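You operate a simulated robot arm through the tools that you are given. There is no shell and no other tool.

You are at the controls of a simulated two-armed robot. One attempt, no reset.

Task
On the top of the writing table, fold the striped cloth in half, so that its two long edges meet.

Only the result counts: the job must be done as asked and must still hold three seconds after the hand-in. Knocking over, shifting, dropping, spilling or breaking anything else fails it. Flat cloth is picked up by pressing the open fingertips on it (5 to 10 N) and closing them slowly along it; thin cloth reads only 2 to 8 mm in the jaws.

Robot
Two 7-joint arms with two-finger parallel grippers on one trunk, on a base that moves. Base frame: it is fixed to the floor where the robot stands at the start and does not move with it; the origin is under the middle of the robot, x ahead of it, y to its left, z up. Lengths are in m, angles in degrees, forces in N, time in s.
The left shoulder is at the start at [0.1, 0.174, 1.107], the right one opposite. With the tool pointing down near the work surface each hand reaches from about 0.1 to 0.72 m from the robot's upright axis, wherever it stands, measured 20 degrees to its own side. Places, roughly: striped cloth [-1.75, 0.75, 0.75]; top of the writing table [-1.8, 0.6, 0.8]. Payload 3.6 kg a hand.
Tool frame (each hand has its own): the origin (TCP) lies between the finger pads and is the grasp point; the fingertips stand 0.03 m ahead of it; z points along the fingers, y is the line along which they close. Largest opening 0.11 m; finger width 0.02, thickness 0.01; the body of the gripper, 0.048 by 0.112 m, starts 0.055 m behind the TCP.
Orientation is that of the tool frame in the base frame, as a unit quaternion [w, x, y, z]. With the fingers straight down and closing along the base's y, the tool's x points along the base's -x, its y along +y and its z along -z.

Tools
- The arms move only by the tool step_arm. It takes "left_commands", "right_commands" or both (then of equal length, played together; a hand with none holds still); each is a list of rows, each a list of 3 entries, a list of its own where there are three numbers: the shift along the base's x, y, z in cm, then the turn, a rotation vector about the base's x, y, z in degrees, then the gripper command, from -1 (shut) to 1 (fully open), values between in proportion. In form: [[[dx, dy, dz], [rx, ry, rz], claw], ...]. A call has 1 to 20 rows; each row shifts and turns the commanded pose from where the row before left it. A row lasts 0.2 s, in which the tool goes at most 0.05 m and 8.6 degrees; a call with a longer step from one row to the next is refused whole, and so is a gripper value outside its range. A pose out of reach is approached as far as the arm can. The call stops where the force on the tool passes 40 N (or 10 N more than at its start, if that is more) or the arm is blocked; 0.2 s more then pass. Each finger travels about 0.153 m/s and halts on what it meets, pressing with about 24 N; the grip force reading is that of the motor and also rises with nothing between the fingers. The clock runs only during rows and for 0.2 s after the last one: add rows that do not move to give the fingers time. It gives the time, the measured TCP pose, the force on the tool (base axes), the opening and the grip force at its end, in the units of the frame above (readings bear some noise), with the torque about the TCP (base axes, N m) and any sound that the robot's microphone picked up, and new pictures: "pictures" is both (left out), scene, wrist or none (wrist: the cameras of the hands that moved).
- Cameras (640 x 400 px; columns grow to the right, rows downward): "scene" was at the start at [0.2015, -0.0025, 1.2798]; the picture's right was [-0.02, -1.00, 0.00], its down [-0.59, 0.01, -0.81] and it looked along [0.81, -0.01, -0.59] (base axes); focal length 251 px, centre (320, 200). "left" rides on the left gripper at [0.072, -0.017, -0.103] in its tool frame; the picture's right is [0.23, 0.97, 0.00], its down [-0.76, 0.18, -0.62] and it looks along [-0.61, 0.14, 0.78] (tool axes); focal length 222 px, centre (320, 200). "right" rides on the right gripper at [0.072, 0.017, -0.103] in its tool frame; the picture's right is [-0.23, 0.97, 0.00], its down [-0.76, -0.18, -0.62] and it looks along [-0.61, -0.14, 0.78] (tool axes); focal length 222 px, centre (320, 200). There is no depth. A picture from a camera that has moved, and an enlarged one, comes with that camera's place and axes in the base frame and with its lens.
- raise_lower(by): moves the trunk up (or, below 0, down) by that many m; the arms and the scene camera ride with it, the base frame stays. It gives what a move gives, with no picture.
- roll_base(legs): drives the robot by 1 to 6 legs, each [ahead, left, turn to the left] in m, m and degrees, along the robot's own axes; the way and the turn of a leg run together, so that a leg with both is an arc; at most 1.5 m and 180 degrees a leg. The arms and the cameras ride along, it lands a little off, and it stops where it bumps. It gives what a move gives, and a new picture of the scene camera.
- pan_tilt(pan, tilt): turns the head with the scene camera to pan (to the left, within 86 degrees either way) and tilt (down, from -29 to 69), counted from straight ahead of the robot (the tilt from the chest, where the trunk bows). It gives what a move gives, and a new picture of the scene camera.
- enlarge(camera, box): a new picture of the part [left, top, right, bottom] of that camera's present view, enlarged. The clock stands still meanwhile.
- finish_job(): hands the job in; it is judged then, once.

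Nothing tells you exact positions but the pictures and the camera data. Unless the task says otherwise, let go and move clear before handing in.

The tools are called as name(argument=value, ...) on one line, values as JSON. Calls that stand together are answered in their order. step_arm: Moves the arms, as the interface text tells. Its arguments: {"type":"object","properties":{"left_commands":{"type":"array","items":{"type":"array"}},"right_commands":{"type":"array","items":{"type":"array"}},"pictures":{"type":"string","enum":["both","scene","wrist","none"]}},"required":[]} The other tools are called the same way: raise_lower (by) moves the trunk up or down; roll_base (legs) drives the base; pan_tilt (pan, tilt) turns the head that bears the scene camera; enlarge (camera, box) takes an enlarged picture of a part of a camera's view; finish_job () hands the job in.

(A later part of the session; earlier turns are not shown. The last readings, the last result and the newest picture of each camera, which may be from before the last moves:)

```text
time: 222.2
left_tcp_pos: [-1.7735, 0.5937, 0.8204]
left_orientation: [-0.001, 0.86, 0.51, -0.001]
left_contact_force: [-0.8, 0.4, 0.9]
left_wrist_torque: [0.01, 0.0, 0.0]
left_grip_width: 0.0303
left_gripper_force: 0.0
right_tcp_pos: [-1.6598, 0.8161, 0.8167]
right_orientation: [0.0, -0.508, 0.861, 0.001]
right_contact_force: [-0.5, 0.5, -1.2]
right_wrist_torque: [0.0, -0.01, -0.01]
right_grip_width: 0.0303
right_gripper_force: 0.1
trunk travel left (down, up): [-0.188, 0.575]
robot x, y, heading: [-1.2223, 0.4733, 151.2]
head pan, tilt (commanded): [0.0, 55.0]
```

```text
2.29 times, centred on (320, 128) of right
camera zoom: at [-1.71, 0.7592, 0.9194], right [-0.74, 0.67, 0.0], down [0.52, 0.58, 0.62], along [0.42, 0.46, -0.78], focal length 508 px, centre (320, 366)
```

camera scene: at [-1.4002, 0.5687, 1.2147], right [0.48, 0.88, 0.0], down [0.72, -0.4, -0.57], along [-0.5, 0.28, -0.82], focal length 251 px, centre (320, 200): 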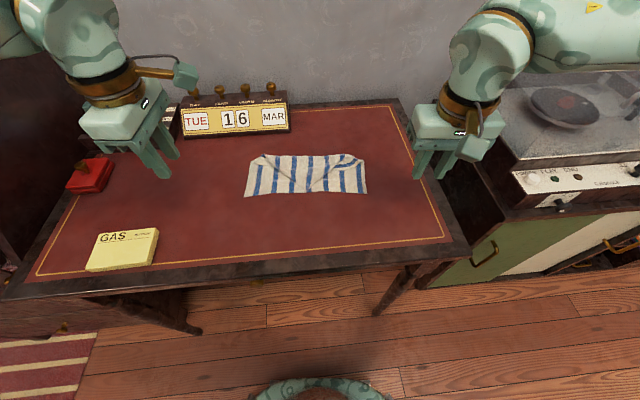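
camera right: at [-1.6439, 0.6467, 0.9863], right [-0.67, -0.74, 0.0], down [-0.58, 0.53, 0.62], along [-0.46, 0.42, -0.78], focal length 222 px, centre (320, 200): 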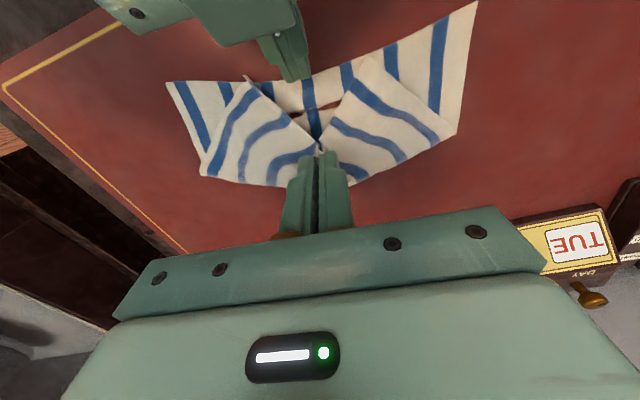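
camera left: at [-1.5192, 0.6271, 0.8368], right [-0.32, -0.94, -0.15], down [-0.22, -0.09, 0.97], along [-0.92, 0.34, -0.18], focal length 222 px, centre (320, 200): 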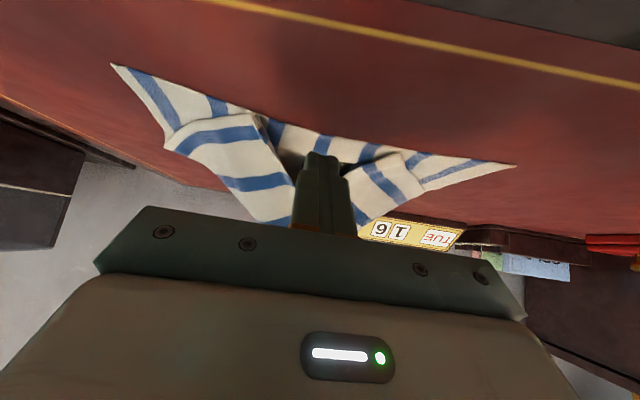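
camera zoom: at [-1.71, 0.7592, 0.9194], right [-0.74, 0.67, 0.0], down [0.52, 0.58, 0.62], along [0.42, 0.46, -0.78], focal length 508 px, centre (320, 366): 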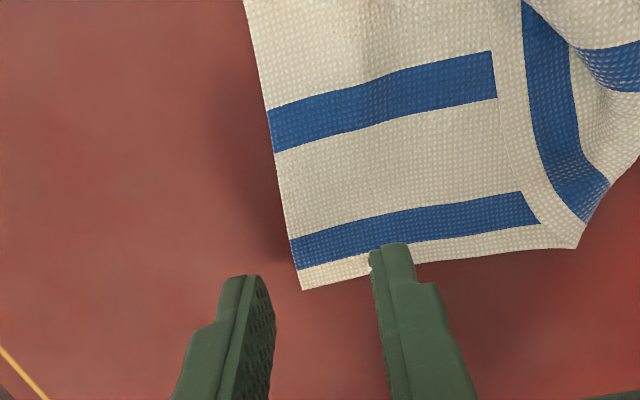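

Both corners lie between the fingers as intended. I lower to contact.

step_arm(left_commands=[[[0, 0, -0.8], [0, 0, 0], -0.45], [[0, 0, -0.8], [0, 0, 0], -0.45], [[0, 0, -0.6], [0, 0, 0], -0.45], [[0, 0, -0.3], [0, 0, 0], -0.45], [[0, 0, 0], [0, 0, 0], -0.45]], right_commands=[[[0, 0, -0.8], [0, 0, 0], -0.45], [[0, 0, -0.8], [0, 0, 0], -0.45], [[0, 0, -0.4], [0, 0, 0], -0.45], [[0, 0, -0.2], [0, 0, 0], -0.45], [[0, 0, 0], [0, 0, 0], -0.45]], pictures="none")

step_arm(left_commands=[[[0, 0, -0.15], [0, 0, 0], -0.45], [[0, 0, 0], [0, 0, 0], -0.45]], right_commands=[[[0, 0, -0.15], [0, 0, 0], -0.45], [[0, 0, 0], [0, 0, 0], -0.45]], pictures="none")

```text
time: 223.4
left_tcp_pos: [-1.7736, 0.5928, 0.7944]
left_orientation: [0.0, 0.86, 0.51, 0.0]
left_contact_force: [0.6, -0.1, 0.5]
left_wrist_torque: [0.01, 0.0, -0.01]
left_grip_width: 0.0303
left_gripper_force: 0.1
right_tcp_pos: [-1.6584, 0.8162, 0.7959]
right_orientation: [-0.001, -0.508, 0.862, 0.001]
right_contact_force: [-0.6, -0.2, -0.3]
right_wrist_torque: [0.0, -0.03, -0.04]
right_grip_width: 0.0304
right_gripper_force: 0.1
trunk travel left (down, up): [-0.188, 0.575]
robot x, y, heading: [-1.2213, 0.4705, 151.2]
head pan, tilt (commanded): [0.0, 55.0]
```

```text
time: 224.0
left_tcp_pos: [-1.7721, 0.5935, 0.7928]
left_orientation: [0.0, 0.861, 0.509, 0.0]
left_contact_force: [-1.0, 1.0, -0.2]
left_wrist_torque: [-0.02, 0.01, -0.01]
left_grip_width: 0.0304
left_gripper_force: 0.0
right_tcp_pos: [-1.659, 0.8158, 0.7942]
right_orientation: [0.0, -0.508, 0.862, 0.0]
right_contact_force: [0.4, 0.1, 0.1]
right_wrist_torque: [0.0, 0.03, 0.0]
right_grip_width: 0.0304
right_gripper_force: 0.0
trunk travel left (down, up): [-0.188, 0.575]
robot x, y, heading: [-1.2242, 0.47, 150.8]
head pan, tilt (commanded): [0.0, 55.0]
```

step_arm(left_commands=[[[0, 0, -0.1], [0, 0, 0], -0.45], [[0, 0, 0], [0, 0, 0], -0.45]], right_commands=[[[0, 0, -0.2], [0, 0, 0], -0.45], [[0, 0, 0], [0, 0, 0], -0.45]], pictures="none")

step_arm(left_commands=[[[0, 0, -0.06], [0, 0, 0], -0.45], [[0, 0, 0], [0, 0, 0], -0.45]], right_commands=[[[0, 0, -0.06], [0, 0, 0], -0.45], [[0, 0, 0], [0, 0, 0], -0.45]], pictures="none")

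```text
time: 224.6
left_tcp_pos: [-1.7728, 0.5921, 0.7919]
left_orientation: [-0.001, 0.86, 0.51, 0.0]
left_contact_force: [0.4, -0.1, 0.8]
left_wrist_torque: [-0.04, -0.01, -0.04]
left_grip_width: 0.03
left_gripper_force: 0.0
right_tcp_pos: [-1.6589, 0.8177, 0.7913]
right_orientation: [-0.001, -0.508, 0.861, 0.0]
right_contact_force: [0.5, -0.6, 0.5]
right_wrist_torque: [0.03, 0.0, 0.0]
right_grip_width: 0.03
right_gripper_force: 0.0
trunk travel left (down, up): [-0.188, 0.575]
robot x, y, heading: [-1.2212, 0.4721, 151.0]
head pan, tilt (commanded): [0.0, 55.0]
```

```text
time: 225.2
left_tcp_pos: [-1.7738, 0.5933, 0.793]
left_orientation: [0.0, 0.86, 0.51, 0.0]
left_contact_force: [-0.8, 0.2, 0.0]
left_wrist_torque: [0.01, 0.02, 0.0]
left_grip_width: 0.03
left_gripper_force: 0.2
right_tcp_pos: [-1.6584, 0.8166, 0.7919]
right_orientation: [-0.001, -0.508, 0.861, 0.001]
right_contact_force: [0.1, -1.1, 2.9]
right_wrist_torque: [0.0, 0.06, 0.03]
right_grip_width: 0.03
right_gripper_force: 0.1
trunk travel left (down, up): [-0.188, 0.575]
robot x, y, heading: [-1.2196, 0.4702, 151.1]
head pan, tilt (commanded): [0.0, 55.0]
```

step_arm(left_commands=[[[0, 0, -0.08], [0, 0, 0], -0.45], [[0, 0, 0], [0, 0, 0], -0.45]], right_commands=[[[0, 0, -0.03], [0, 0, 0], -0.45], [[0, 0, 0], [0, 0, 0], -0.45]], pictures="none")

step_arm(left_commands=[[[0, 0, -0.05], [0, 0, 0], -0.45], [[0, 0, 0], [0, 0, 0], -0.45]], pictures="none")

```text
time: 225.8
left_tcp_pos: [-1.7722, 0.5936, 0.7923]
left_orientation: [0.0, 0.86, 0.51, 0.0]
left_contact_force: [-0.4, -0.4, -0.3]
left_wrist_torque: [0.0, 0.0, 0.02]
left_grip_width: 0.0304
left_gripper_force: 0.0
right_tcp_pos: [-1.6595, 0.8164, 0.7904]
right_orientation: [-0.001, -0.508, 0.861, 0.001]
right_contact_force: [0.0, -0.2, 6.6]
right_wrist_torque: [0.07, 0.03, -0.02]
right_grip_width: 0.0297
right_gripper_force: 0.2
trunk travel left (down, up): [-0.188, 0.575]
robot x, y, heading: [-1.2242, 0.469, 151.2]
head pan, tilt (commanded): [0.0, 55.0]
```

```text
time: 226.4
left_tcp_pos: [-1.7727, 0.5925, 0.7922]
left_orientation: [-0.001, 0.86, 0.51, -0.001]
left_contact_force: [-0.7, -1.0, 1.6]
left_wrist_torque: [0.01, -0.01, -0.05]
left_grip_width: 0.0303
left_gripper_force: 0.0
right_tcp_pos: [-1.6591, 0.8167, 0.7901]
right_orientation: [-0.001, -0.508, 0.862, 0.001]
right_contact_force: [0.2, -1.0, 7.3]
right_wrist_torque: [0.11, 0.09, -0.01]
right_grip_width: 0.0301
right_gripper_force: 0.1
trunk travel left (down, up): [-0.188, 0.575]
robot x, y, heading: [-1.2241, 0.4759, 151.2]
head pan, tilt (commanded): [0.0, 55.0]
```

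step_arm(left_commands=[[[0, 0, -0.06], [0, 0, 0], -0.45], [[0, 0, 0], [0, 0, 0], -0.48], [[0, 0, 0], [0, 0, 0], -0.52], [[0, 0, 0], [0, 0, 0], -0.56], [[0, 0, 0], [0, 0, 0], -0.6], [[0, 0, 0], [0, 0, 0], -0.64], [[0, 0, 0], [0, 0, 0], -0.68], [[0, 0, 0], [0, 0, 0], -0.72], [[0, 0, 0], [0, 0, 0], -0.76], [[0, 0, 0], [0, 0, 0], -0.8], [[0, 0, 0], [0, 0, 0], -0.84], [[0, 0, 0], [0, 0, 0], -0.88], [[0, 0, 0], [0, 0, 0], -0.92], [[0, 0, 0], [0, 0, 0], -0.96], [[0, 0, 0], [0, 0, 0], -1], [[0, 0, 0], [0, 0, 0], -1], [[0, 0, 0], [0, 0, 0], -1]], right_commands=[[[0, 0, 0], [0, 0, 0], -0.45], [[0, 0, 0], [0, 0, 0], -0.48], [[0, 0, 0], [0, 0, 0], -0.52], [[0, 0, 0], [0, 0, 0], -0.56], [[0, 0, 0], [0, 0, 0], -0.6], [[0, 0, 0], [0, 0, 0], -0.64], [[0, 0, 0], [0, 0, 0], -0.68], [[0, 0, 0], [0, 0, 0], -0.72], [[0, 0, 0], [0, 0, 0], -0.76], [[0, 0, 0], [0, 0, 0], -0.8], [[0, 0, 0], [0, 0, 0], -0.84], [[0, 0, 0], [0, 0, 0], -0.88], [[0, 0, 0], [0, 0, 0], -0.92], [[0, 0, 0], [0, 0, 0], -0.96], [[0, 0, 0], [0, 0, 0], -1], [[0, 0, 0], [0, 0, 0], -1], [[0, 0, 0], [0, 0, 0], -1]], pictures="none")

enlarge(camera="left", box=[180, 40, 460, 215])

enlarge(camera="right", box=[180, 40, 460, 215])

```text
time: 230.0
left_tcp_pos: [-1.7724, 0.5933, 0.7909]
left_orientation: [0.0, 0.861, 0.509, -0.001]
left_contact_force: [-1.4, 0.0, 16.8]
left_wrist_torque: [0.02, 0.14, -0.01]
left_grip_width: 0.0023
left_gripper_force: 24.0
right_tcp_pos: [-1.6594, 0.8175, 0.7906]
right_orientation: [-0.001, -0.509, 0.861, 0.0]
right_contact_force: [-0.4, -0.9, 2.9]
right_wrist_torque: [0.05, 0.01, -0.04]
right_grip_width: 0.0021
right_gripper_force: 24.0
trunk travel left (down, up): [-0.188, 0.575]
robot x, y, heading: [-1.2201, 0.4685, 151.1]
head pan, tilt (commanded): [0.0, 55.0]
```

```text
2.29 times, centred on (320, 128) of left
camera zoom: at [-1.7508, 0.6634, 0.8943], right [0.96, -0.27, 0.0], down [-0.21, -0.75, 0.62], along [-0.17, -0.6, -0.78], focal length 508 px, centre (320, 366)
```

zoom: 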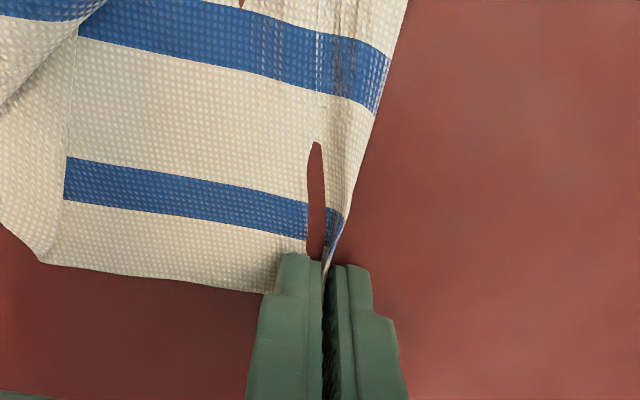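

```text
2.29 times, centred on (320, 128) of right
camera zoom: at [-1.7097, 0.7597, 0.8939], right [-0.74, 0.67, 0.0], down [0.52, 0.58, 0.62], along [0.42, 0.46, -0.78], focal length 508 px, centre (320, 366)
```

zoom: 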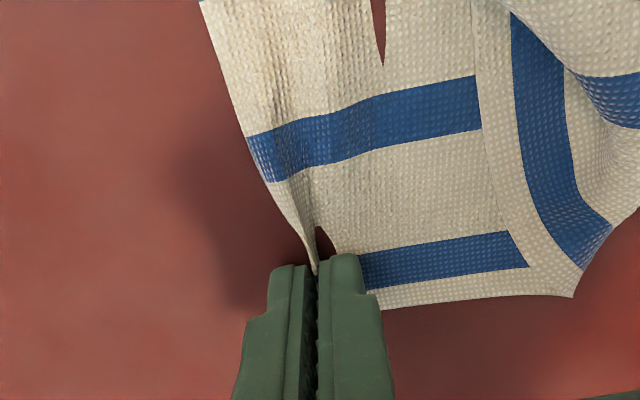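

Both corners are held (2.3 and 2.1 mm). I lift the cloth by raising the trunk 25 cm so it hangs open.

raise_lower(by=0.25)

pan_tilt(pan=0, tilt=45)

```text
time: 232.6
left_tcp_pos: [-1.7722, 0.5922, 1.0392]
left_orientation: [0.0, 0.86, 0.51, 0.0]
left_contact_force: [-0.1, 1.1, -0.2]
left_wrist_torque: [0.05, -0.02, -0.04]
left_grip_width: 0.0021
left_gripper_force: 24.1
right_tcp_pos: [-1.6602, 0.8179, 1.0406]
right_orientation: [0.0, -0.508, 0.861, 0.0]
right_contact_force: [-0.6, 0.4, -0.6]
right_wrist_torque: [-0.03, -0.03, -0.01]
right_grip_width: 0.0022
right_gripper_force: 23.7
trunk travel left (down, up): [-0.438, 0.325]
robot x, y, heading: [-1.2238, 0.4739, 151.1]
head pan, tilt (commanded): [0.0, 55.0]
```

```text
time: 233.3
left_tcp_pos: [-1.7728, 0.5932, 1.0405]
left_orientation: [0.0, 0.86, 0.51, 0.001]
left_contact_force: [1.2, 1.0, 0.9]
left_wrist_torque: [0.0, -0.03, -0.03]
left_grip_width: 0.0023
left_gripper_force: 24.1
right_tcp_pos: [-1.6591, 0.8166, 1.0414]
right_orientation: [0.0, -0.509, 0.861, 0.001]
right_contact_force: [0.5, -0.2, -0.2]
right_wrist_torque: [0.0, 0.01, -0.01]
right_grip_width: 0.0022
right_gripper_force: 24.4
trunk travel left (down, up): [-0.438, 0.325]
robot x, y, heading: [-1.219, 0.4709, 151.0]
head pan, tilt (commanded): [0.0, 45.0]
camera scene: at [-1.3233, 0.5261, 1.4833], right [0.48, 0.88, 0.0], down [0.62, -0.34, -0.71], along [-0.62, 0.34, -0.71], focal length 251 px, centre (320, 200)
```

scene: 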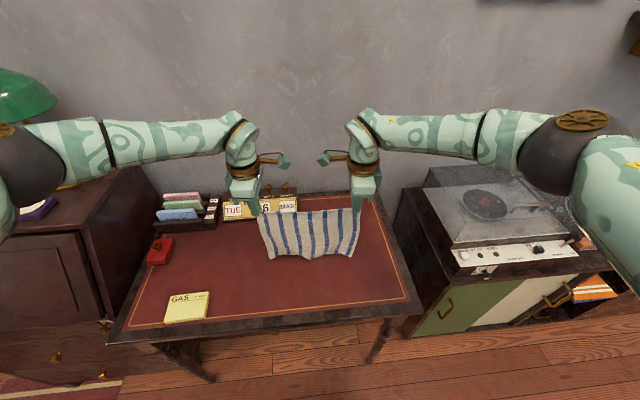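

The cloth hangs open and flat between the hands. I move it farther out over the table so that its lower edge will touch down near s≈0.655.

step_arm(left_commands=[[[-1.06, 0.931, 0], [0, 0, 0], -1], [[-1.06, 0.931, 0], [0, 0, 0], -1], [[-1.06, 0.931, 0], [0, 0, 0], -1], [[-1.06, 0.931, 0], [0, 0, 0], -1], [[-1.06, 0.931, 0], [0, 0, 0], -1], [[-1.06, 0.931, 0], [0, 0, 0], -1], [[-1.06, 0.931, 0], [0, 0, 0], -1], [[-1.06, 0.931, 0], [0, 0, 0], -1], [[0, 0, 0], [0, 0, 0], -1], [[0, 0, 0], [0, 0, 0], -1], [[0, 0, 0], [0, 0, 0], -1], [[0, 0, 0], [0, 0, 0], -1]], right_commands=[[[-0.983, 0.89, 0], [0, 0, 0], -1], [[-0.983, 0.89, 0], [0, 0, 0], -1], [[-0.983, 0.89, 0], [0, 0, 0], -1], [[-0.983, 0.89, 0], [0, 0, 0], -1], [[-0.983, 0.89, 0], [0, 0, 0], -1], [[-0.983, 0.89, 0], [0, 0, 0], -1], [[-0.983, 0.89, 0], [0, 0, 0], -1], [[-0.983, 0.89, 0], [0, 0, 0], -1], [[0, 0, 0], [0, 0, 0], -1], [[0, 0, 0], [0, 0, 0], -1], [[0, 0, 0], [0, 0, 0], -1], [[0, 0, 0], [0, 0, 0], -1]], pictures="scene")

enlarge(camera="scene", box=[200, 150, 420, 288])

```text
time: 235.9
left_tcp_pos: [-1.8371, 0.6523, 1.042]
left_orientation: [-0.001, 0.86, 0.51, 0.0]
left_contact_force: [-0.6, 0.8, -1.5]
left_wrist_torque: [-0.02, -0.01, -0.01]
left_grip_width: 0.0022
left_gripper_force: 23.7
left hand out of reach, approached as far as the arm can: row 7, 8
right_tcp_pos: [-1.7116, 0.8647, 1.0425]
right_orientation: [-0.002, -0.509, 0.861, 0.0]
right_contact_force: [0.5, 0.2, -0.6]
right_wrist_torque: [0.02, 0.03, 0.06]
right_grip_width: 0.0022
right_gripper_force: 23.8
right hand out of reach, approached as far as the arm can: row 6, 7, 8
trunk travel left (down, up): [-0.438, 0.325]
robot x, y, heading: [-1.2178, 0.4708, 150.8]
head pan, tilt (commanded): [0.0, 45.0]
camera scene: at [-1.3234, 0.5262, 1.4833], right [0.48, 0.88, 0.0], down [0.62, -0.34, -0.71], along [-0.62, 0.34, -0.71], focal length 251 px, centre (320, 200)
```

scene: 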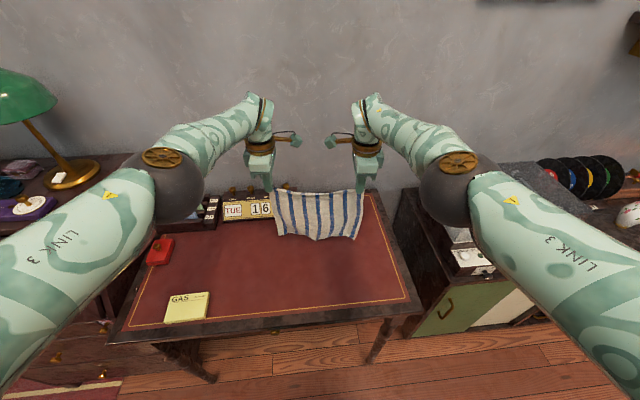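

```text
2.90 times, centred on (310, 219) of scene
camera zoom: at [-1.3234, 0.5262, 1.4833], right [0.48, 0.88, 0.0], down [0.62, -0.34, -0.71], along [-0.62, 0.34, -0.71], focal length 728 px, centre (349, 145)
```

zoom: 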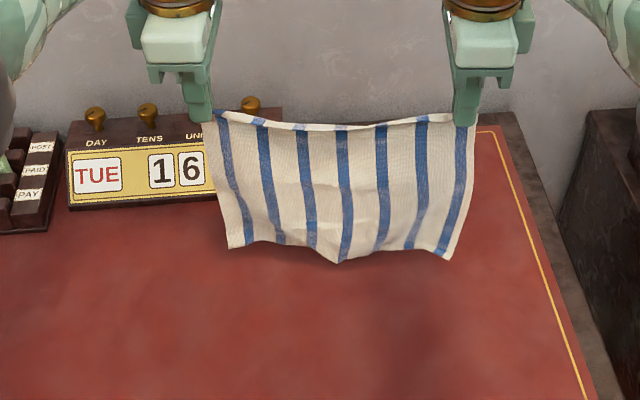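

The arms are at their reach here (s≈0.625), so I roll the base 3 cm forward and then start laying the cloth down, moving down and toward me together.

roll_base(legs=[[0.03, 0, 0]])

step_arm(left_commands=[[[0, 0, -1.0], [0, 0, 0], -1], [[0, 0, -1.0], [0, 0, 0], -1], [[0, 0, -1.0], [0, 0, 0], -1], [[0.4, -0.22, -1.0], [0, 0, 0], -1], [[0.88, -0.477, -1.0], [0, 0, 0], -1], [[0.88, -0.477, -1.0], [0, 0, 0], -1], [[0.88, -0.477, -1.0], [0, 0, 0], -1], [[0.88, -0.477, -1.0], [0, 0, 0], -1], [[0.88, -0.477, -1.0], [0, 0, 0], -1], [[0.88, -0.477, -1.0], [0, 0, 0], -1], [[0.88, -0.477, -1.0], [0, 0, 0], -1], [[0, 0, 0], [0, 0, 0], -1]], right_commands=[[[0, 0, -1.0], [0, 0, 0], -1], [[-0.2, 0.1, -1.0], [0, 0, 0], -1], [[-0.4, 0.22, -1.0], [0, 0, 0], -1], [[0.2, -0.11, -1.0], [0, 0, 0], -1], [[0.88, -0.477, -1.0], [0, 0, 0], -1], [[0.88, -0.477, -1.0], [0, 0, 0], -1], [[0.88, -0.477, -1.0], [0, 0, 0], -1], [[0.88, -0.477, -1.0], [0, 0, 0], -1], [[0.88, -0.477, -1.0], [0, 0, 0], -1], [[0.88, -0.477, -1.0], [0, 0, 0], -1], [[0.88, -0.477, -1.0], [0, 0, 0], -1], [[0, 0, 0], [0, 0, 0], -1]], pictures="scene")

enlarge(camera="scene", box=[200, 150, 420, 288])

```text
time: 236.8
left_tcp_pos: [-1.8612, 0.6658, 1.0443]
left_orientation: [-0.001, 0.86, 0.51, -0.001]
left_contact_force: [0.1, 0.1, 0.1]
left_wrist_torque: [0.01, 0.03, -0.01]
left_grip_width: 0.002
left_gripper_force: 24.3
right_tcp_pos: [-1.7375, 0.8776, 1.0434]
right_orientation: [-0.001, -0.509, 0.861, 0.002]
right_contact_force: [0.4, -1.0, 0.1]
right_wrist_torque: [0.02, 0.02, 0.04]
right_grip_width: 0.0022
right_gripper_force: 23.9
trunk travel left (down, up): [-0.438, 0.325]
robot x, y, heading: [-1.2452, 0.4845, 151.1]
head pan, tilt (commanded): [0.0, 45.0]
camera scene: at [-1.3469, 0.5391, 1.4837], right [0.48, 0.88, 0.0], down [0.62, -0.34, -0.71], along [-0.62, 0.34, -0.71], focal length 251 px, centre (320, 200)
```

scene: 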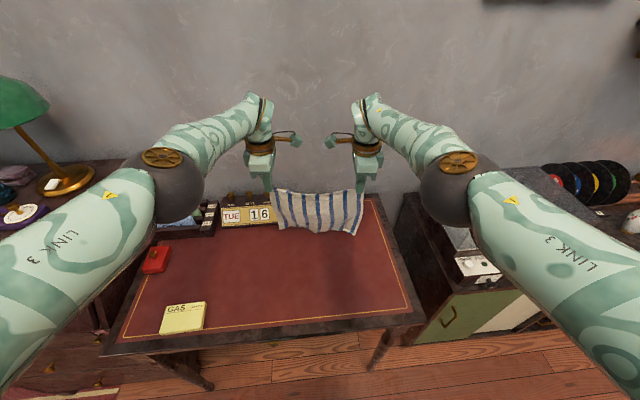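

```text
time: 239.3
left_tcp_pos: [-1.7936, 0.6281, 0.9337]
left_orientation: [0.0, 0.861, 0.509, 0.0]
left_contact_force: [0.2, 0.4, 0.3]
left_wrist_torque: [0.01, -0.03, 0.0]
left_grip_width: 0.0023
left_gripper_force: 23.9
left hand out of reach, approached as far as the arm can: row 2
right_tcp_pos: [-1.6716, 0.8374, 0.9396]
right_orientation: [-0.001, -0.509, 0.861, 0.001]
right_contact_force: [0.7, -0.5, 0.6]
right_wrist_torque: [-0.03, 0.0, -0.01]
right_grip_width: 0.0021
right_gripper_force: 24.3
right hand out of reach, approached as far as the arm can: row 2, 3
trunk travel left (down, up): [-0.438, 0.325]
robot x, y, heading: [-1.2455, 0.487, 151.2]
head pan, tilt (commanded): [0.0, 45.0]
camera scene: at [-1.3493, 0.5405, 1.4833], right [0.48, 0.88, 0.0], down [0.62, -0.34, -0.71], along [-0.62, 0.34, -0.71], focal length 251 px, centre (320, 200)
```

scene: 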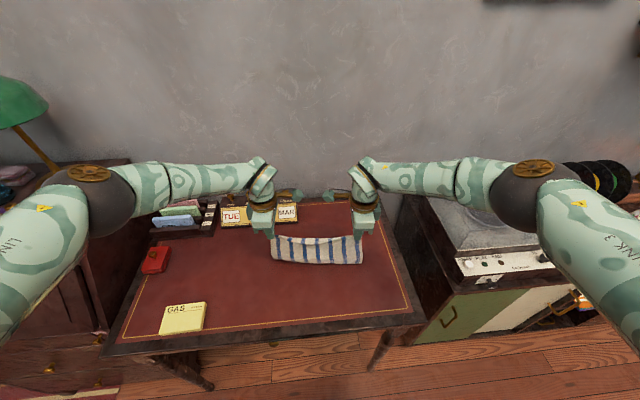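

```text
2.90 times, centred on (310, 219) of scene
camera zoom: at [-1.3493, 0.5405, 1.4833], right [0.48, 0.88, 0.0], down [0.62, -0.34, -0.71], along [-0.62, 0.34, -0.71], focal length 728 px, centre (349, 145)
```

zoom: 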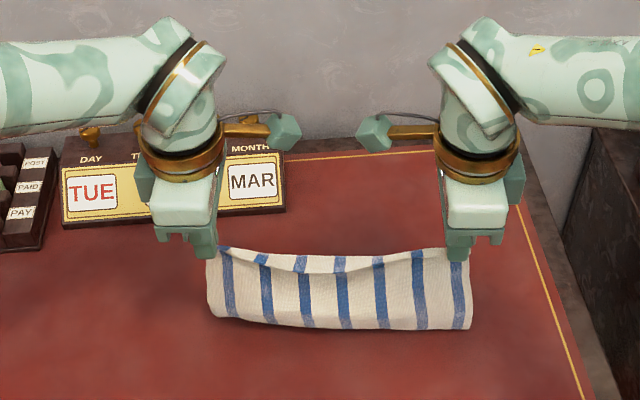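

The far part is already lying on the table and the rest hangs straight. I continue laying down diagonally toward me.

step_arm(left_commands=[[[0.88, -0.477, -1.0], [0, 0, 0], -1], [[0.88, -0.477, -1.0], [0, 0, 0], -1], [[0.88, -0.477, -1.0], [0, 0, 0], -1], [[0.88, -0.477, -1.0], [0, 0, 0], -1], [[0.88, -0.477, -1.0], [0, 0, 0], -1], [[0.88, -0.477, -1.0], [0, 0, 0], -1], [[0.88, -0.477, -1.0], [0, 0, 0], -1], [[0.88, -0.477, -1.0], [0, 0, 0], -1], [[0.88, -0.477, -1.0], [0, 0, 0], -1], [[0.88, -0.477, -1.0], [0, 0, 0], -1], [[0.88, -0.477, -1.0], [0, 0, 0], -1], [[0.88, -0.477, -1.0], [0, 0, 0], -1], [[0.88, -0.477, -1.0], [0, 0, 0], -1], [[0, 0, 0], [0, 0, 0], -1]], right_commands=[[[0.82, -0.445, -1.03], [0, 0, 0], -1], [[0.82, -0.445, -1.03], [0, 0, 0], -1], [[0.82, -0.445, -1.03], [0, 0, 0], -1], [[0.82, -0.445, -1.03], [0, 0, 0], -1], [[0.82, -0.445, -1.03], [0, 0, 0], -1], [[0.82, -0.445, -1.03], [0, 0, 0], -1], [[0.82, -0.445, -1.03], [0, 0, 0], -1], [[0.82, -0.445, -1.03], [0, 0, 0], -1], [[0.82, -0.445, -1.03], [0, 0, 0], -1], [[0.82, -0.445, -1.03], [0, 0, 0], -1], [[0.82, -0.445, -1.03], [0, 0, 0], -1], [[0.82, -0.445, -1.03], [0, 0, 0], -1], [[0.82, -0.445, -1.03], [0, 0, 0], -1], [[0, 0, 0], [0, 0, 0], -1]], pictures="scene")

enlarge(camera="scene", box=[200, 170, 420, 308])

```text
time: 242.3
left_tcp_pos: [-1.6782, 0.5659, 0.8029]
left_orientation: [0.0, 0.861, 0.509, 0.0]
left_contact_force: [-0.3, -0.2, -0.9]
left_wrist_torque: [0.02, 0.03, -0.01]
left_grip_width: 0.0021
left_gripper_force: 24.5
right_tcp_pos: [-1.5657, 0.7805, 0.8035]
right_orientation: [0.0, -0.509, 0.861, 0.001]
right_contact_force: [-0.9, -0.1, -0.4]
right_wrist_torque: [-0.03, -0.01, -0.02]
right_grip_width: 0.0025
right_gripper_force: 23.6
trunk travel left (down, up): [-0.438, 0.325]
robot x, y, heading: [-1.2487, 0.4827, 151.2]
head pan, tilt (commanded): [0.0, 45.0]
camera scene: at [-1.3492, 0.5404, 1.4833], right [0.48, 0.88, 0.0], down [0.62, -0.34, -0.71], along [-0.62, 0.34, -0.71], focal length 251 px, centre (320, 200)
```

scene: 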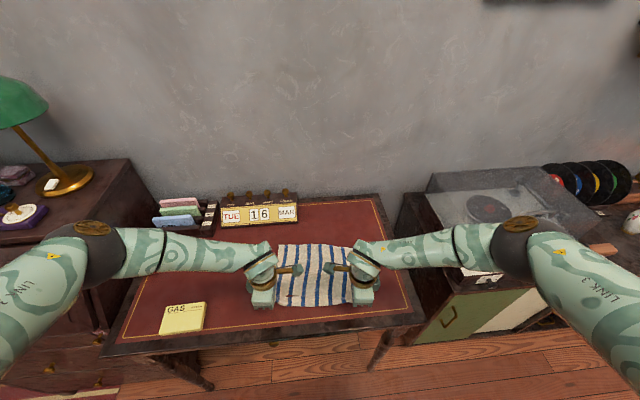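

```text
2.90 times, centred on (310, 239) of scene
camera zoom: at [-1.3492, 0.5404, 1.4833], right [0.48, 0.88, 0.0], down [0.62, -0.34, -0.71], along [-0.62, 0.34, -0.71], focal length 728 px, centre (349, 87)
```

zoom: 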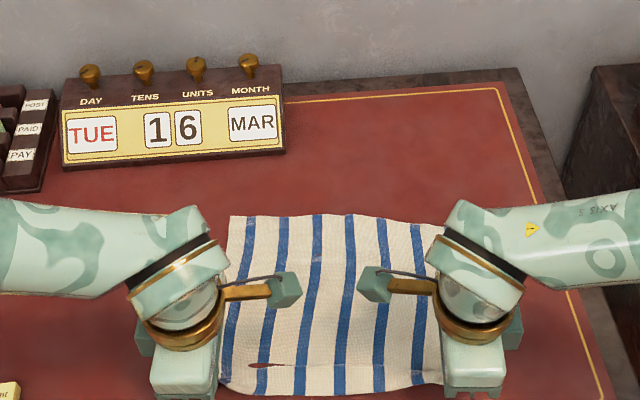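

The cloth now lies flat and open, with only the held near edge left. I set it down, pull it snug, and open slowly.

step_arm(left_commands=[[[0.18, -0.095, -0.3], [0, 0, 0], -1], [[0.18, -0.095, -0.3], [0, 0, 0], -1], [[0, 0, -0.3], [0, 0, 0], -1], [[0, 0, 0], [0, 0, 0], -0.95], [[0, 0, 0], [0, 0, 0], -0.88], [[0, 0, 0], [0, 0, 0], -0.8], [[0, 0, 0], [0, 0, 0], -0.7], [[0, 0, 0], [0, 0, 0], -0.6], [[0, 0, 0], [0, 0, 0], -0.5], [[0, 0, 0], [0, 0, 0], -0.4], [[0, 0, 0.3], [0, 0, 0], -0.3], [[0, 0, 0.7], [0, 0, 0], -0.3], [[0, 0, 1.5], [0, 0, 0], -0.3], [[0, 0, 2.0], [0, 0, 0], -0.3]], right_commands=[[[0.18, -0.095, -0.3], [0, 0, 0], -1], [[0.18, -0.095, -0.3], [0, 0, 0], -1], [[0, 0, -0.3], [0, 0, 0], -1], [[0, 0, 0], [0, 0, 0], -0.95], [[0, 0, 0], [0, 0, 0], -0.88], [[0, 0, 0], [0, 0, 0], -0.8], [[0, 0, 0], [0, 0, 0], -0.7], [[0, 0, 0], [0, 0, 0], -0.6], [[0, 0, 0], [0, 0, 0], -0.5], [[0, 0, 0], [0, 0, 0], -0.4], [[0, 0, 0.3], [0, 0, 0], -0.3], [[0, 0, 0.7], [0, 0, 0], -0.3], [[0, 0, 1.5], [0, 0, 0], -0.3], [[0, 0, 2.0], [0, 0, 0], -0.3]], pictures="wrist")

enlarge(camera="scene", box=[200, 170, 420, 308])

```text
time: 245.3
left_tcp_pos: [-1.6747, 0.5622, 0.8402]
left_orientation: [0.0, 0.861, 0.509, 0.0]
left_contact_force: [0.8, -0.8, -0.4]
left_wrist_torque: [0.01, 0.0, -0.01]
left_grip_width: 0.0385
left_gripper_force: 0.0
right_tcp_pos: [-1.5608, 0.7789, 0.8412]
right_orientation: [-0.002, -0.508, 0.861, 0.0]
right_contact_force: [0.7, 0.0, -0.1]
right_wrist_torque: [0.03, -0.04, 0.03]
right_grip_width: 0.0385
right_gripper_force: 0.1
trunk travel left (down, up): [-0.438, 0.325]
robot x, y, heading: [-1.2489, 0.4886, 151.4]
head pan, tilt (commanded): [0.0, 45.0]
camera right: at [-1.6116, 0.7216, 0.9441], right [-0.74, 0.67, 0.0], down [0.52, 0.58, 0.62], along [0.41, 0.46, -0.78], focal length 222 px, centre (320, 200)
camera left: at [-1.6537, 0.6327, 0.9436], right [0.96, -0.27, 0.0], down [-0.21, -0.75, 0.62], along [-0.17, -0.6, -0.78], focal length 222 px, centre (320, 200)
```

right: 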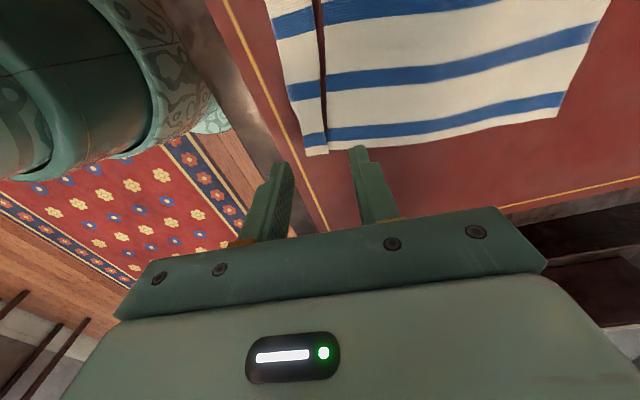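
left: 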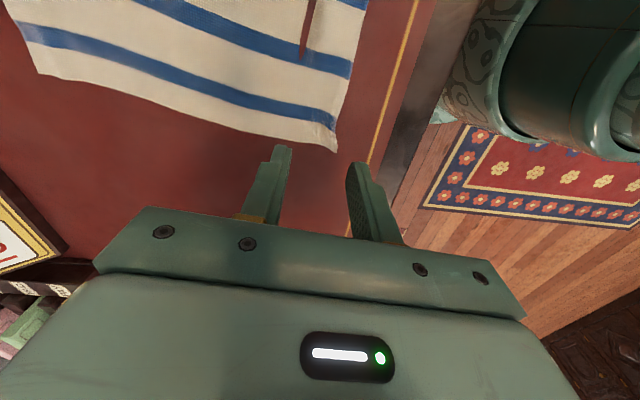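

```text
2.90 times, centred on (310, 239) of scene
camera zoom: at [-1.3488, 0.5402, 1.4834], right [0.48, 0.88, 0.0], down [0.62, -0.34, -0.71], along [-0.62, 0.34, -0.71], focal length 728 px, centre (349, 87)
```

zoom: 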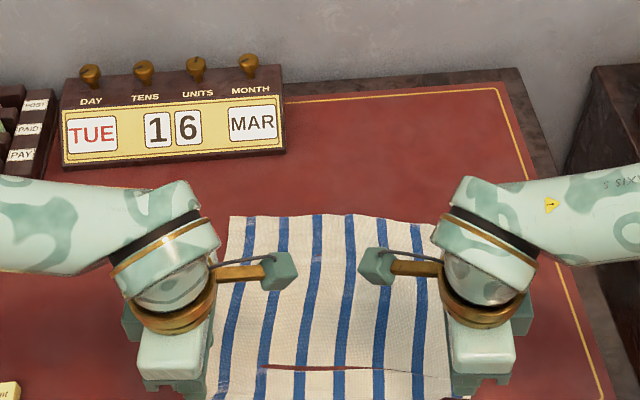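

The cloth is fully unfolded and flat again. I raise the hands, then bring the trunk back down to working height.

step_arm(left_commands=[[[0, 0, 3.5], [0, 0, 0], -0.4], [[-0.48, -0.88, 3.5], [0, 0, 0], -0.45], [[-0.48, -0.88, 3.5], [0, 0, 0], -0.45], [[-0.48, -0.88, 3.5], [0, 0, 0], -0.45], [[-0.48, -0.88, 3.5], [0, 0, 0], -0.45], [[-0.48, -0.88, 3.5], [0, 0, 0], -0.45], [[-0.48, -0.88, 3.5], [0, 0, 0], -0.45], [[-0.48, -0.88, 3.5], [0, 0, 0], -0.45], [[-0.48, -0.88, 1.0], [0, 0, 0], -0.45]], right_commands=[[[0, 0, 3.5], [0, 0, 0], -0.4], [[0.48, 0.88, 3.5], [0, 0, 0], -0.45], [[0.48, 0.88, 3.5], [0, 0, 0], -0.45], [[0.48, 0.88, 3.5], [0, 0, 0], -0.45], [[0.48, 0.88, 3.5], [0, 0, 0], -0.45], [[0.48, 0.88, 3.5], [0, 0, 0], -0.45], [[0.48, 0.88, 3.5], [0, 0, 0], -0.45], [[0.48, 0.88, 3.5], [0, 0, 0], -0.45], [[0.48, 0.88, 1.0], [0, 0, 0], -0.45]], pictures="none")

raise_lower(by=-0.25)

pan_tilt(pan=0, tilt=55)

enlarge(camera="scene", box=[216, 115, 424, 245])

```text
time: 247.3
left_tcp_pos: [-1.711, 0.4933, 1.1317]
left_orientation: [0.001, 0.86, 0.51, 0.0]
left_contact_force: [0.3, 0.8, -0.1]
left_wrist_torque: [0.04, 0.01, 0.0]
left_grip_width: 0.0305
left_gripper_force: 0.0
right_tcp_pos: [-1.5229, 0.8482, 1.1296]
right_orientation: [-0.001, -0.509, 0.861, 0.0]
right_contact_force: [0.2, 0.4, 0.2]
right_wrist_torque: [0.01, 0.04, 0.0]
right_grip_width: 0.0303
right_gripper_force: 0.2
trunk travel left (down, up): [-0.438, 0.325]
robot x, y, heading: [-1.2467, 0.4848, 151.0]
head pan, tilt (commanded): [0.0, 45.0]
```

```text
time: 249.9
left_tcp_pos: [-1.7134, 0.4942, 0.8807]
left_orientation: [0.0, 0.86, 0.51, -0.001]
left_contact_force: [-0.7, -0.2, -0.1]
left_wrist_torque: [0.01, 0.06, 0.03]
left_grip_width: 0.0306
left_gripper_force: 0.0
right_tcp_pos: [-1.5226, 0.8496, 0.8805]
right_orientation: [-0.001, -0.508, 0.861, 0.001]
right_contact_force: [-0.5, -0.4, -0.4]
right_wrist_torque: [0.01, 0.03, -0.01]
right_grip_width: 0.0304
right_gripper_force: 0.2
trunk travel left (down, up): [-0.188, 0.575]
robot x, y, heading: [-1.2449, 0.484, 151.2]
head pan, tilt (commanded): [0.0, 45.0]
```

```text
time: 250.7
left_tcp_pos: [-1.7138, 0.4941, 0.8792]
left_orientation: [0.0, 0.86, 0.51, 0.0]
left_contact_force: [-0.1, 0.2, -0.3]
left_wrist_torque: [0.01, 0.01, 0.01]
left_grip_width: 0.0301
left_gripper_force: 0.0
right_tcp_pos: [-1.5219, 0.849, 0.88]
right_orientation: [-0.001, -0.509, 0.861, 0.001]
right_contact_force: [0.5, 0.4, -0.1]
right_wrist_torque: [-0.01, 0.0, -0.01]
right_grip_width: 0.0304
right_gripper_force: 0.0
trunk travel left (down, up): [-0.188, 0.575]
robot x, y, heading: [-1.2463, 0.4844, 151.0]
head pan, tilt (commanded): [0.0, 55.0]
camera scene: at [-1.4275, 0.5837, 1.2144], right [0.48, 0.88, 0.0], down [0.72, -0.4, -0.57], along [-0.5, 0.28, -0.82], focal length 251 px, centre (320, 200)
```

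scene: 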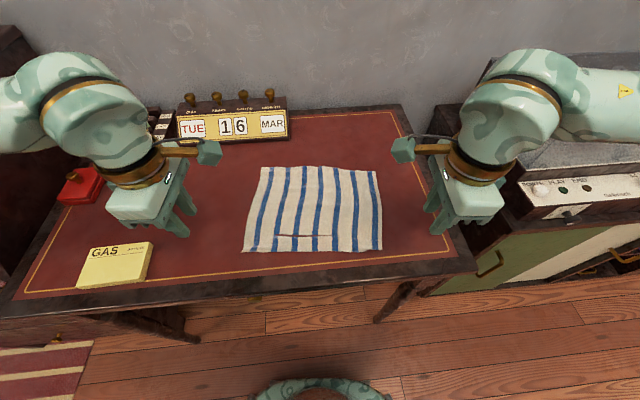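

```text
3.08 times, centred on (320, 180) of scene
camera zoom: at [-1.4275, 0.5837, 1.2144], right [0.48, 0.88, 0.0], down [0.72, -0.4, -0.57], along [-0.5, 0.28, -0.82], focal length 773 px, centre (320, 262)
```

zoom: 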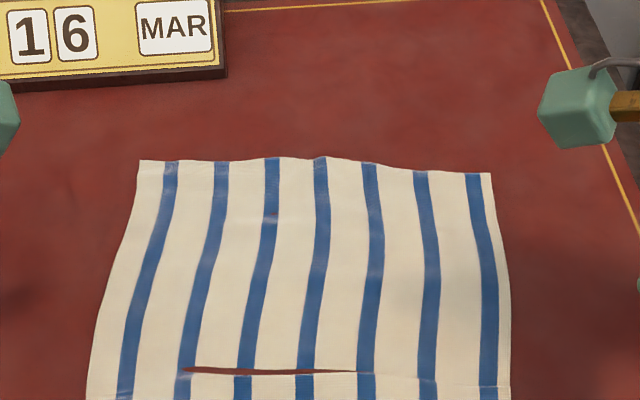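

enlarge(camera="scene", box=[224, 155, 400, 265])

```text
3.64 times, centred on (312, 210) of scene
camera zoom: at [-1.4275, 0.5837, 1.2144], right [0.48, 0.88, 0.0], down [0.72, -0.4, -0.57], along [-0.5, 0.28, -0.82], focal length 913 px, centre (349, 164)
```

zoom: 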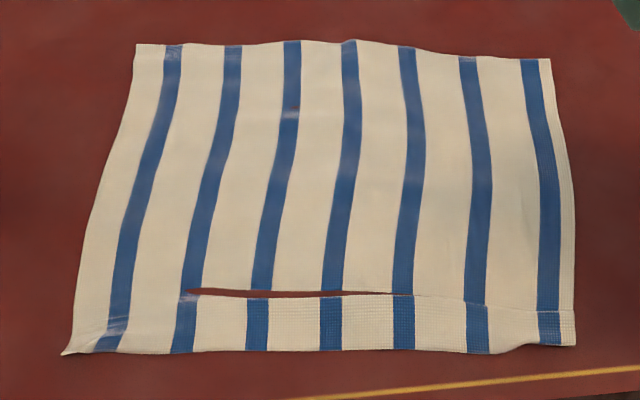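

The cloth is open, with a small pleat left parallel to the near edge from the grips. I place closed fingertips on the near strip at both sides to draw that pleat out toward me.

step_arm(left_commands=[[[0.728, 1.168, 0], [0, 0, 0], -0.6], [[0.728, 1.168, 0], [0, 0, 0], -0.8], [[0.728, 1.168, 0], [0, 0, 0], -1], [[0.728, 1.168, 0], [0, 0, 0], -1], [[0.728, 1.168, 0], [0, 0, 0], -1], [[0.728, 1.168, 0], [0, 0, 0], -1], [[0, 0, -1.6], [0, 0, 0], -1], [[0, 0, -1.6], [0, 0, 0], -1], [[0, 0, -1.6], [0, 0, 0], -1], [[0, 0, -1.6], [0, 0, 0], -1], [[0, 0, -1.5], [0, 0, 0], -1], [[0, 0, 0], [0, 0, 0], -1]], right_commands=[[[-0.728, -1.33, 0], [0, 0, 0], -0.6], [[-0.728, -1.33, 0], [0, 0, 0], -0.8], [[-0.728, -1.33, 0], [0, 0, 0], -1], [[-0.728, -1.33, 0], [0, 0, 0], -1], [[-0.728, -1.33, 0], [0, 0, 0], -1], [[-0.728, -1.33, 0], [0, 0, 0], -1], [[0, 0, -1.6], [0, 0, 0], -1], [[0, 0, -1.6], [0, 0, 0], -1], [[0, 0, -1.6], [0, 0, 0], -1], [[0, 0, -1.6], [0, 0, 0], -1], [[0, 0, -1.5], [0, 0, 0], -1], [[0, 0, 0], [0, 0, 0], -1]], pictures="none")

enlarge(camera="left", box=[180, 20, 500, 220])

enlarge(camera="right", box=[140, 20, 460, 220])

```text
time: 253.2
left_tcp_pos: [-1.6685, 0.5647, 0.7991]
left_orientation: [0.0, 0.86, 0.511, 0.0]
left_contact_force: [-0.5, -0.3, 0.0]
left_wrist_torque: [0.01, 0.02, -0.02]
left_grip_width: 0.0
left_gripper_force: 23.9
right_tcp_pos: [-1.5679, 0.7676, 0.8022]
right_orientation: [-0.001, -0.509, 0.861, 0.002]
right_contact_force: [-0.5, -0.7, -0.7]
right_wrist_torque: [-0.03, 0.04, 0.01]
right_grip_width: 0.0001
right_gripper_force: 24.0
trunk travel left (down, up): [-0.188, 0.575]
robot x, y, heading: [-1.2455, 0.4812, 151.0]
head pan, tilt (commanded): [0.0, 55.0]
```

```text
2.00 times, centred on (340, 120) of left
camera zoom: at [-1.6478, 0.6348, 0.9021], right [0.96, -0.27, 0.0], down [-0.21, -0.75, 0.62], along [-0.17, -0.6, -0.78], focal length 444 px, centre (280, 360)
```

zoom: 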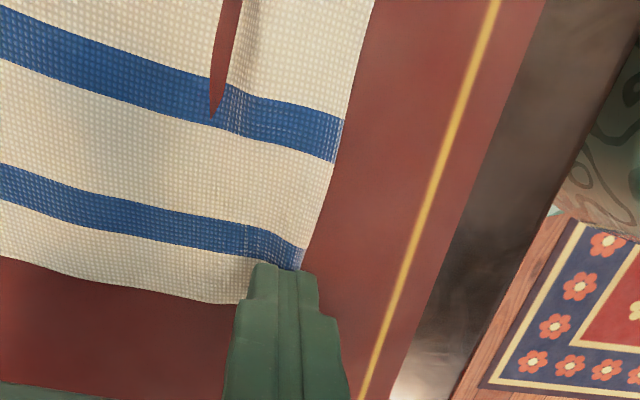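

```text
2.00 times, centred on (300, 120) of right
camera zoom: at [-1.6174, 0.7111, 0.9049], right [-0.74, 0.67, 0.0], down [0.52, 0.58, 0.62], along [0.42, 0.46, -0.78], focal length 444 px, centre (360, 360)
```

zoom: 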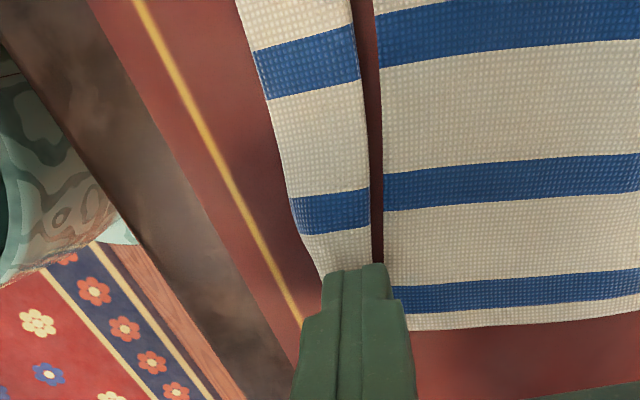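

The fingertips are on the near strip, and the pleat (the dark slit) is just behind it. I lower to contact on both sides.

step_arm(left_commands=[[[0, 0, -0.4], [0, 0, 0], -1], [[0, 0, -0.2], [0, 0, 0], -1], [[0, 0, 0], [0, 0, 0], -1]], right_commands=[[[0, 0, -0.6], [0, 0, 0], -1], [[0, 0, -0.3], [0, 0, 0], -1], [[0, 0, 0], [0, 0, 0], -1]], pictures="none")

step_arm(left_commands=[[[0, 0, -0.12], [0, 0, 0], -1], [[0, 0, 0], [0, 0, 0], -1]], right_commands=[[[0, 0, -0.12], [0, 0, 0], -1], [[0, 0, 0], [0, 0, 0], -1]], pictures="none")

```text
time: 254.1
left_tcp_pos: [-1.6699, 0.5632, 0.7952]
left_orientation: [0.0, 0.86, 0.509, 0.0]
left_contact_force: [-0.5, -0.7, 0.1]
left_wrist_torque: [-0.04, 0.01, -0.01]
left_grip_width: 0.0
left_gripper_force: 23.8
right_tcp_pos: [-1.5664, 0.7683, 0.7915]
right_orientation: [0.0, -0.508, 0.861, 0.0]
right_contact_force: [-0.2, 0.9, 1.7]
right_wrist_torque: [-0.02, -0.03, 0.02]
right_grip_width: 0.0
right_gripper_force: 23.9
trunk travel left (down, up): [-0.188, 0.575]
robot x, y, heading: [-1.2464, 0.4887, 151.1]
head pan, tilt (commanded): [0.0, 55.0]
```

```text
time: 254.7
left_tcp_pos: [-1.6692, 0.5632, 0.7933]
left_orientation: [-0.001, 0.86, 0.51, -0.001]
left_contact_force: [0.4, -0.1, 0.3]
left_wrist_torque: [0.0, -0.01, -0.01]
left_grip_width: 0.0002
left_gripper_force: 24.2
right_tcp_pos: [-1.5671, 0.7688, 0.7929]
right_orientation: [-0.002, -0.509, 0.861, 0.001]
right_contact_force: [0.9, 0.4, 11.9]
right_wrist_torque: [0.08, -0.11, 0.04]
right_grip_width: 0.0
right_gripper_force: 24.1
trunk travel left (down, up): [-0.188, 0.575]
robot x, y, heading: [-1.2463, 0.4824, 151.2]
head pan, tilt (commanded): [0.0, 55.0]
```

step_arm(left_commands=[[[0, 0, -0.12], [0, 0, 0], -1], [[0, 0, 0], [0, 0, 0], -1]], right_commands=[[[0, 0, 0.05], [0, 0, 0], -1], [[0, 0, 0], [0, 0, 0], -1]], pictures="none")

step_arm(left_commands=[[[0, 0, -0.06], [0, 0, 0], -1], [[0, 0, 0], [0, 0, 0], -1]], pictures="none")

```text
time: 255.2
left_tcp_pos: [-1.6686, 0.5632, 0.7918]
left_orientation: [0.0, 0.86, 0.51, 0.0]
left_contact_force: [-0.5, -0.6, 2.9]
left_wrist_torque: [0.01, 0.02, -0.01]
left_grip_width: 0.0
left_gripper_force: 23.6
right_tcp_pos: [-1.567, 0.7696, 0.7924]
right_orientation: [-0.001, -0.509, 0.861, 0.001]
right_contact_force: [-2.0, 1.6, 11.0]
right_wrist_torque: [0.1, 0.0, 0.03]
right_grip_width: 0.0001
right_gripper_force: 23.7
trunk travel left (down, up): [-0.188, 0.575]
robot x, y, heading: [-1.2452, 0.4836, 151.0]
head pan, tilt (commanded): [0.0, 55.0]
```

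```text
time: 255.8
left_tcp_pos: [-1.6687, 0.5643, 0.792]
left_orientation: [-0.001, 0.86, 0.511, 0.0]
left_contact_force: [-0.6, -0.9, 5.9]
left_wrist_torque: [-0.07, -0.05, 0.01]
left_grip_width: 0.0
left_gripper_force: 24.0
right_tcp_pos: [-1.5669, 0.7677, 0.792]
right_orientation: [-0.001, -0.508, 0.861, 0.001]
right_contact_force: [-1.3, 1.4, 9.1]
right_wrist_torque: [0.09, -0.01, 0.01]
right_grip_width: 0.0001
right_gripper_force: 24.0
trunk travel left (down, up): [-0.188, 0.575]
robot x, y, heading: [-1.2456, 0.4823, 151.1]
head pan, tilt (commanded): [0.0, 55.0]
```

Both press at 6–9 N. I drag the near strip toward me, 1.5 cm on the left and 2.5 cm on the right.

step_arm(left_commands=[[[0.167, -0.09, 0], [0, 0, 0], -1], [[0.167, -0.09, 0], [0, 0, 0], -1], [[0.167, -0.09, 0], [0, 0, 0], -1], [[0.167, -0.09, 0], [0, 0, 0], -1], [[0.167, -0.09, 0], [0, 0, 0], -1], [[0.167, -0.09, 0], [0, 0, 0], -1], [[0.167, -0.09, 0], [0, 0, 0], -1], [[0.167, -0.09, 0], [0, 0, 0], -1], [[0, 0, 0], [0, 0, 0], -1]], right_commands=[[[0.274, -0.149, 0], [0, 0, 0], -1], [[0.274, -0.149, 0], [0, 0, 0], -1], [[0.274, -0.149, 0], [0, 0, 0], -1], [[0.274, -0.149, 0], [0, 0, 0], -1], [[0.274, -0.149, 0], [0, 0, 0], -1], [[0.274, -0.149, 0], [0, 0, 0], -1], [[0.274, -0.149, 0], [0, 0, 0], -1], [[0.274, -0.149, 0], [0, 0, 0], -1], [[0, 0, 0], [0, 0, 0], -1]], pictures="none")

enlarge(camera="scene", box=[216, 155, 408, 275])

enlarge(camera="right", box=[140, 20, 460, 220])

```text
time: 257.9
left_tcp_pos: [-1.6539, 0.556, 0.7923]
left_orientation: [0.0, 0.861, 0.509, 0.0]
left_contact_force: [-1.1, 2.2, 8.5]
left_wrist_torque: [0.01, 0.02, 0.0]
left_grip_width: 0.0
left_gripper_force: 23.8
right_tcp_pos: [-1.5455, 0.7565, 0.7918]
right_orientation: [-0.001, -0.508, 0.861, -0.001]
right_contact_force: [-2.3, 0.3, 5.2]
right_wrist_torque: [0.0, -0.02, -0.04]
right_grip_width: 0.0
right_gripper_force: 23.7
trunk travel left (down, up): [-0.188, 0.575]
robot x, y, heading: [-1.2441, 0.4852, 151.1]
head pan, tilt (commanded): [0.0, 55.0]
```

```text
3.33 times, centred on (312, 215) of scene
camera zoom: at [-1.427, 0.5835, 1.2144], right [0.48, 0.88, 0.0], down [0.72, -0.4, -0.57], along [-0.5, 0.28, -0.82], focal length 837 px, centre (347, 150)
```

zoom: 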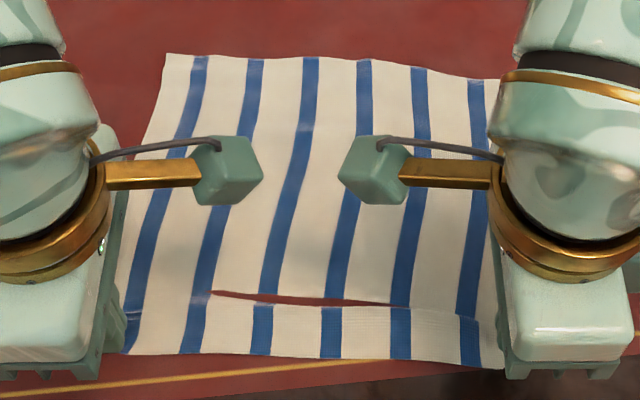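

```text
2.00 times, centred on (300, 120) of right
camera zoom: at [-1.5951, 0.7003, 0.8947], right [-0.74, 0.67, 0.0], down [0.52, 0.58, 0.62], along [0.42, 0.46, -0.78], focal length 444 px, centre (360, 360)
```

zoom: 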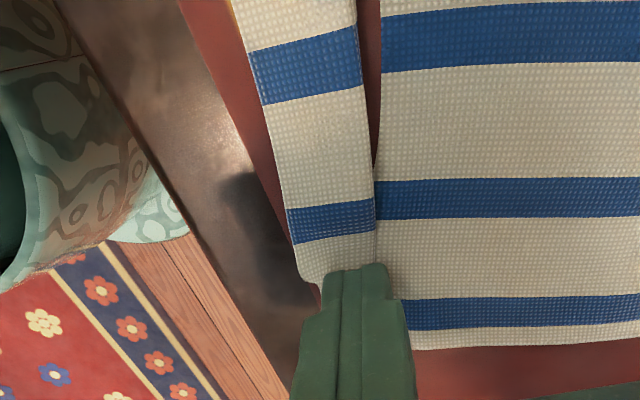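

The whole strip just slid along without opening the pleat. A better way is to grip the far corners now, lift the cloth almost entirely so every pleat hangs out, lay the near half down, and fold the far edge over. I lift the hands and re-measure.

step_arm(left_commands=[[[0, 0, 0.5], [0, 0, 0], -1], [[0, 0, 1.5], [0, 0, 0], -0.9], [[0, 0, 2.5], [0, 0, 0], -0.8], [[-0.48, -0.88, 2.5], [0, 0, 0], -0.6], [[-0.95, -1.76, 1.5], [0, 0, 0], -0.45], [[-0.95, -1.76, 0], [0, 0, 0], -0.45], [[-0.95, -1.76, 0], [0, 0, 0], -0.45], [[-0.95, -1.76, 0], [0, 0, 0], -0.45]], right_commands=[[[0, 0, 0.5], [0, 0, 0], -1], [[0, 0, 1.5], [0, 0, 0], -0.9], [[0, 0, 2.5], [0, 0, 0], -0.8], [[0.48, 0.88, 2.5], [0, 0, 0], -0.6], [[0.95, 1.76, 1.5], [0, 0, 0], -0.45], [[0.95, 1.76, 0], [0, 0, 0], -0.45], [[0.95, 1.76, 0], [0, 0, 0], -0.45], [[0.95, 1.76, 0], [0, 0, 0], -0.45]], pictures="none")

enlarge(camera="scene", box=[216, 155, 408, 275])

```text
time: 259.6
left_tcp_pos: [-1.6993, 0.4781, 0.8771]
left_orientation: [0.0, 0.861, 0.509, 0.001]
left_contact_force: [0.6, 0.3, 0.6]
left_wrist_torque: [0.01, -0.03, 0.03]
left_grip_width: 0.0303
left_gripper_force: 0.0
right_tcp_pos: [-1.5016, 0.8371, 0.8759]
right_orientation: [-0.001, -0.509, 0.861, 0.001]
right_contact_force: [-0.3, 0.4, 0.2]
right_wrist_torque: [-0.03, 0.03, -0.04]
right_grip_width: 0.0303
right_gripper_force: 0.1
trunk travel left (down, up): [-0.188, 0.575]
robot x, y, heading: [-1.2488, 0.4884, 151.4]
head pan, tilt (commanded): [0.0, 55.0]
```

```text
3.33 times, centred on (312, 215) of scene
camera zoom: at [-1.4272, 0.5835, 1.2144], right [0.48, 0.88, 0.0], down [0.72, -0.4, -0.57], along [-0.5, 0.28, -0.82], focal length 837 px, centre (347, 150)
```

zoom: 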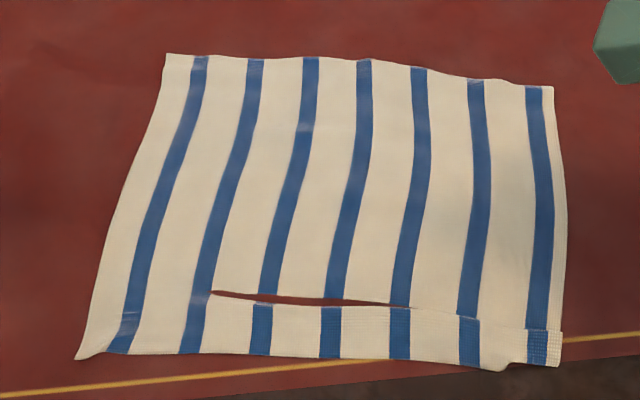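

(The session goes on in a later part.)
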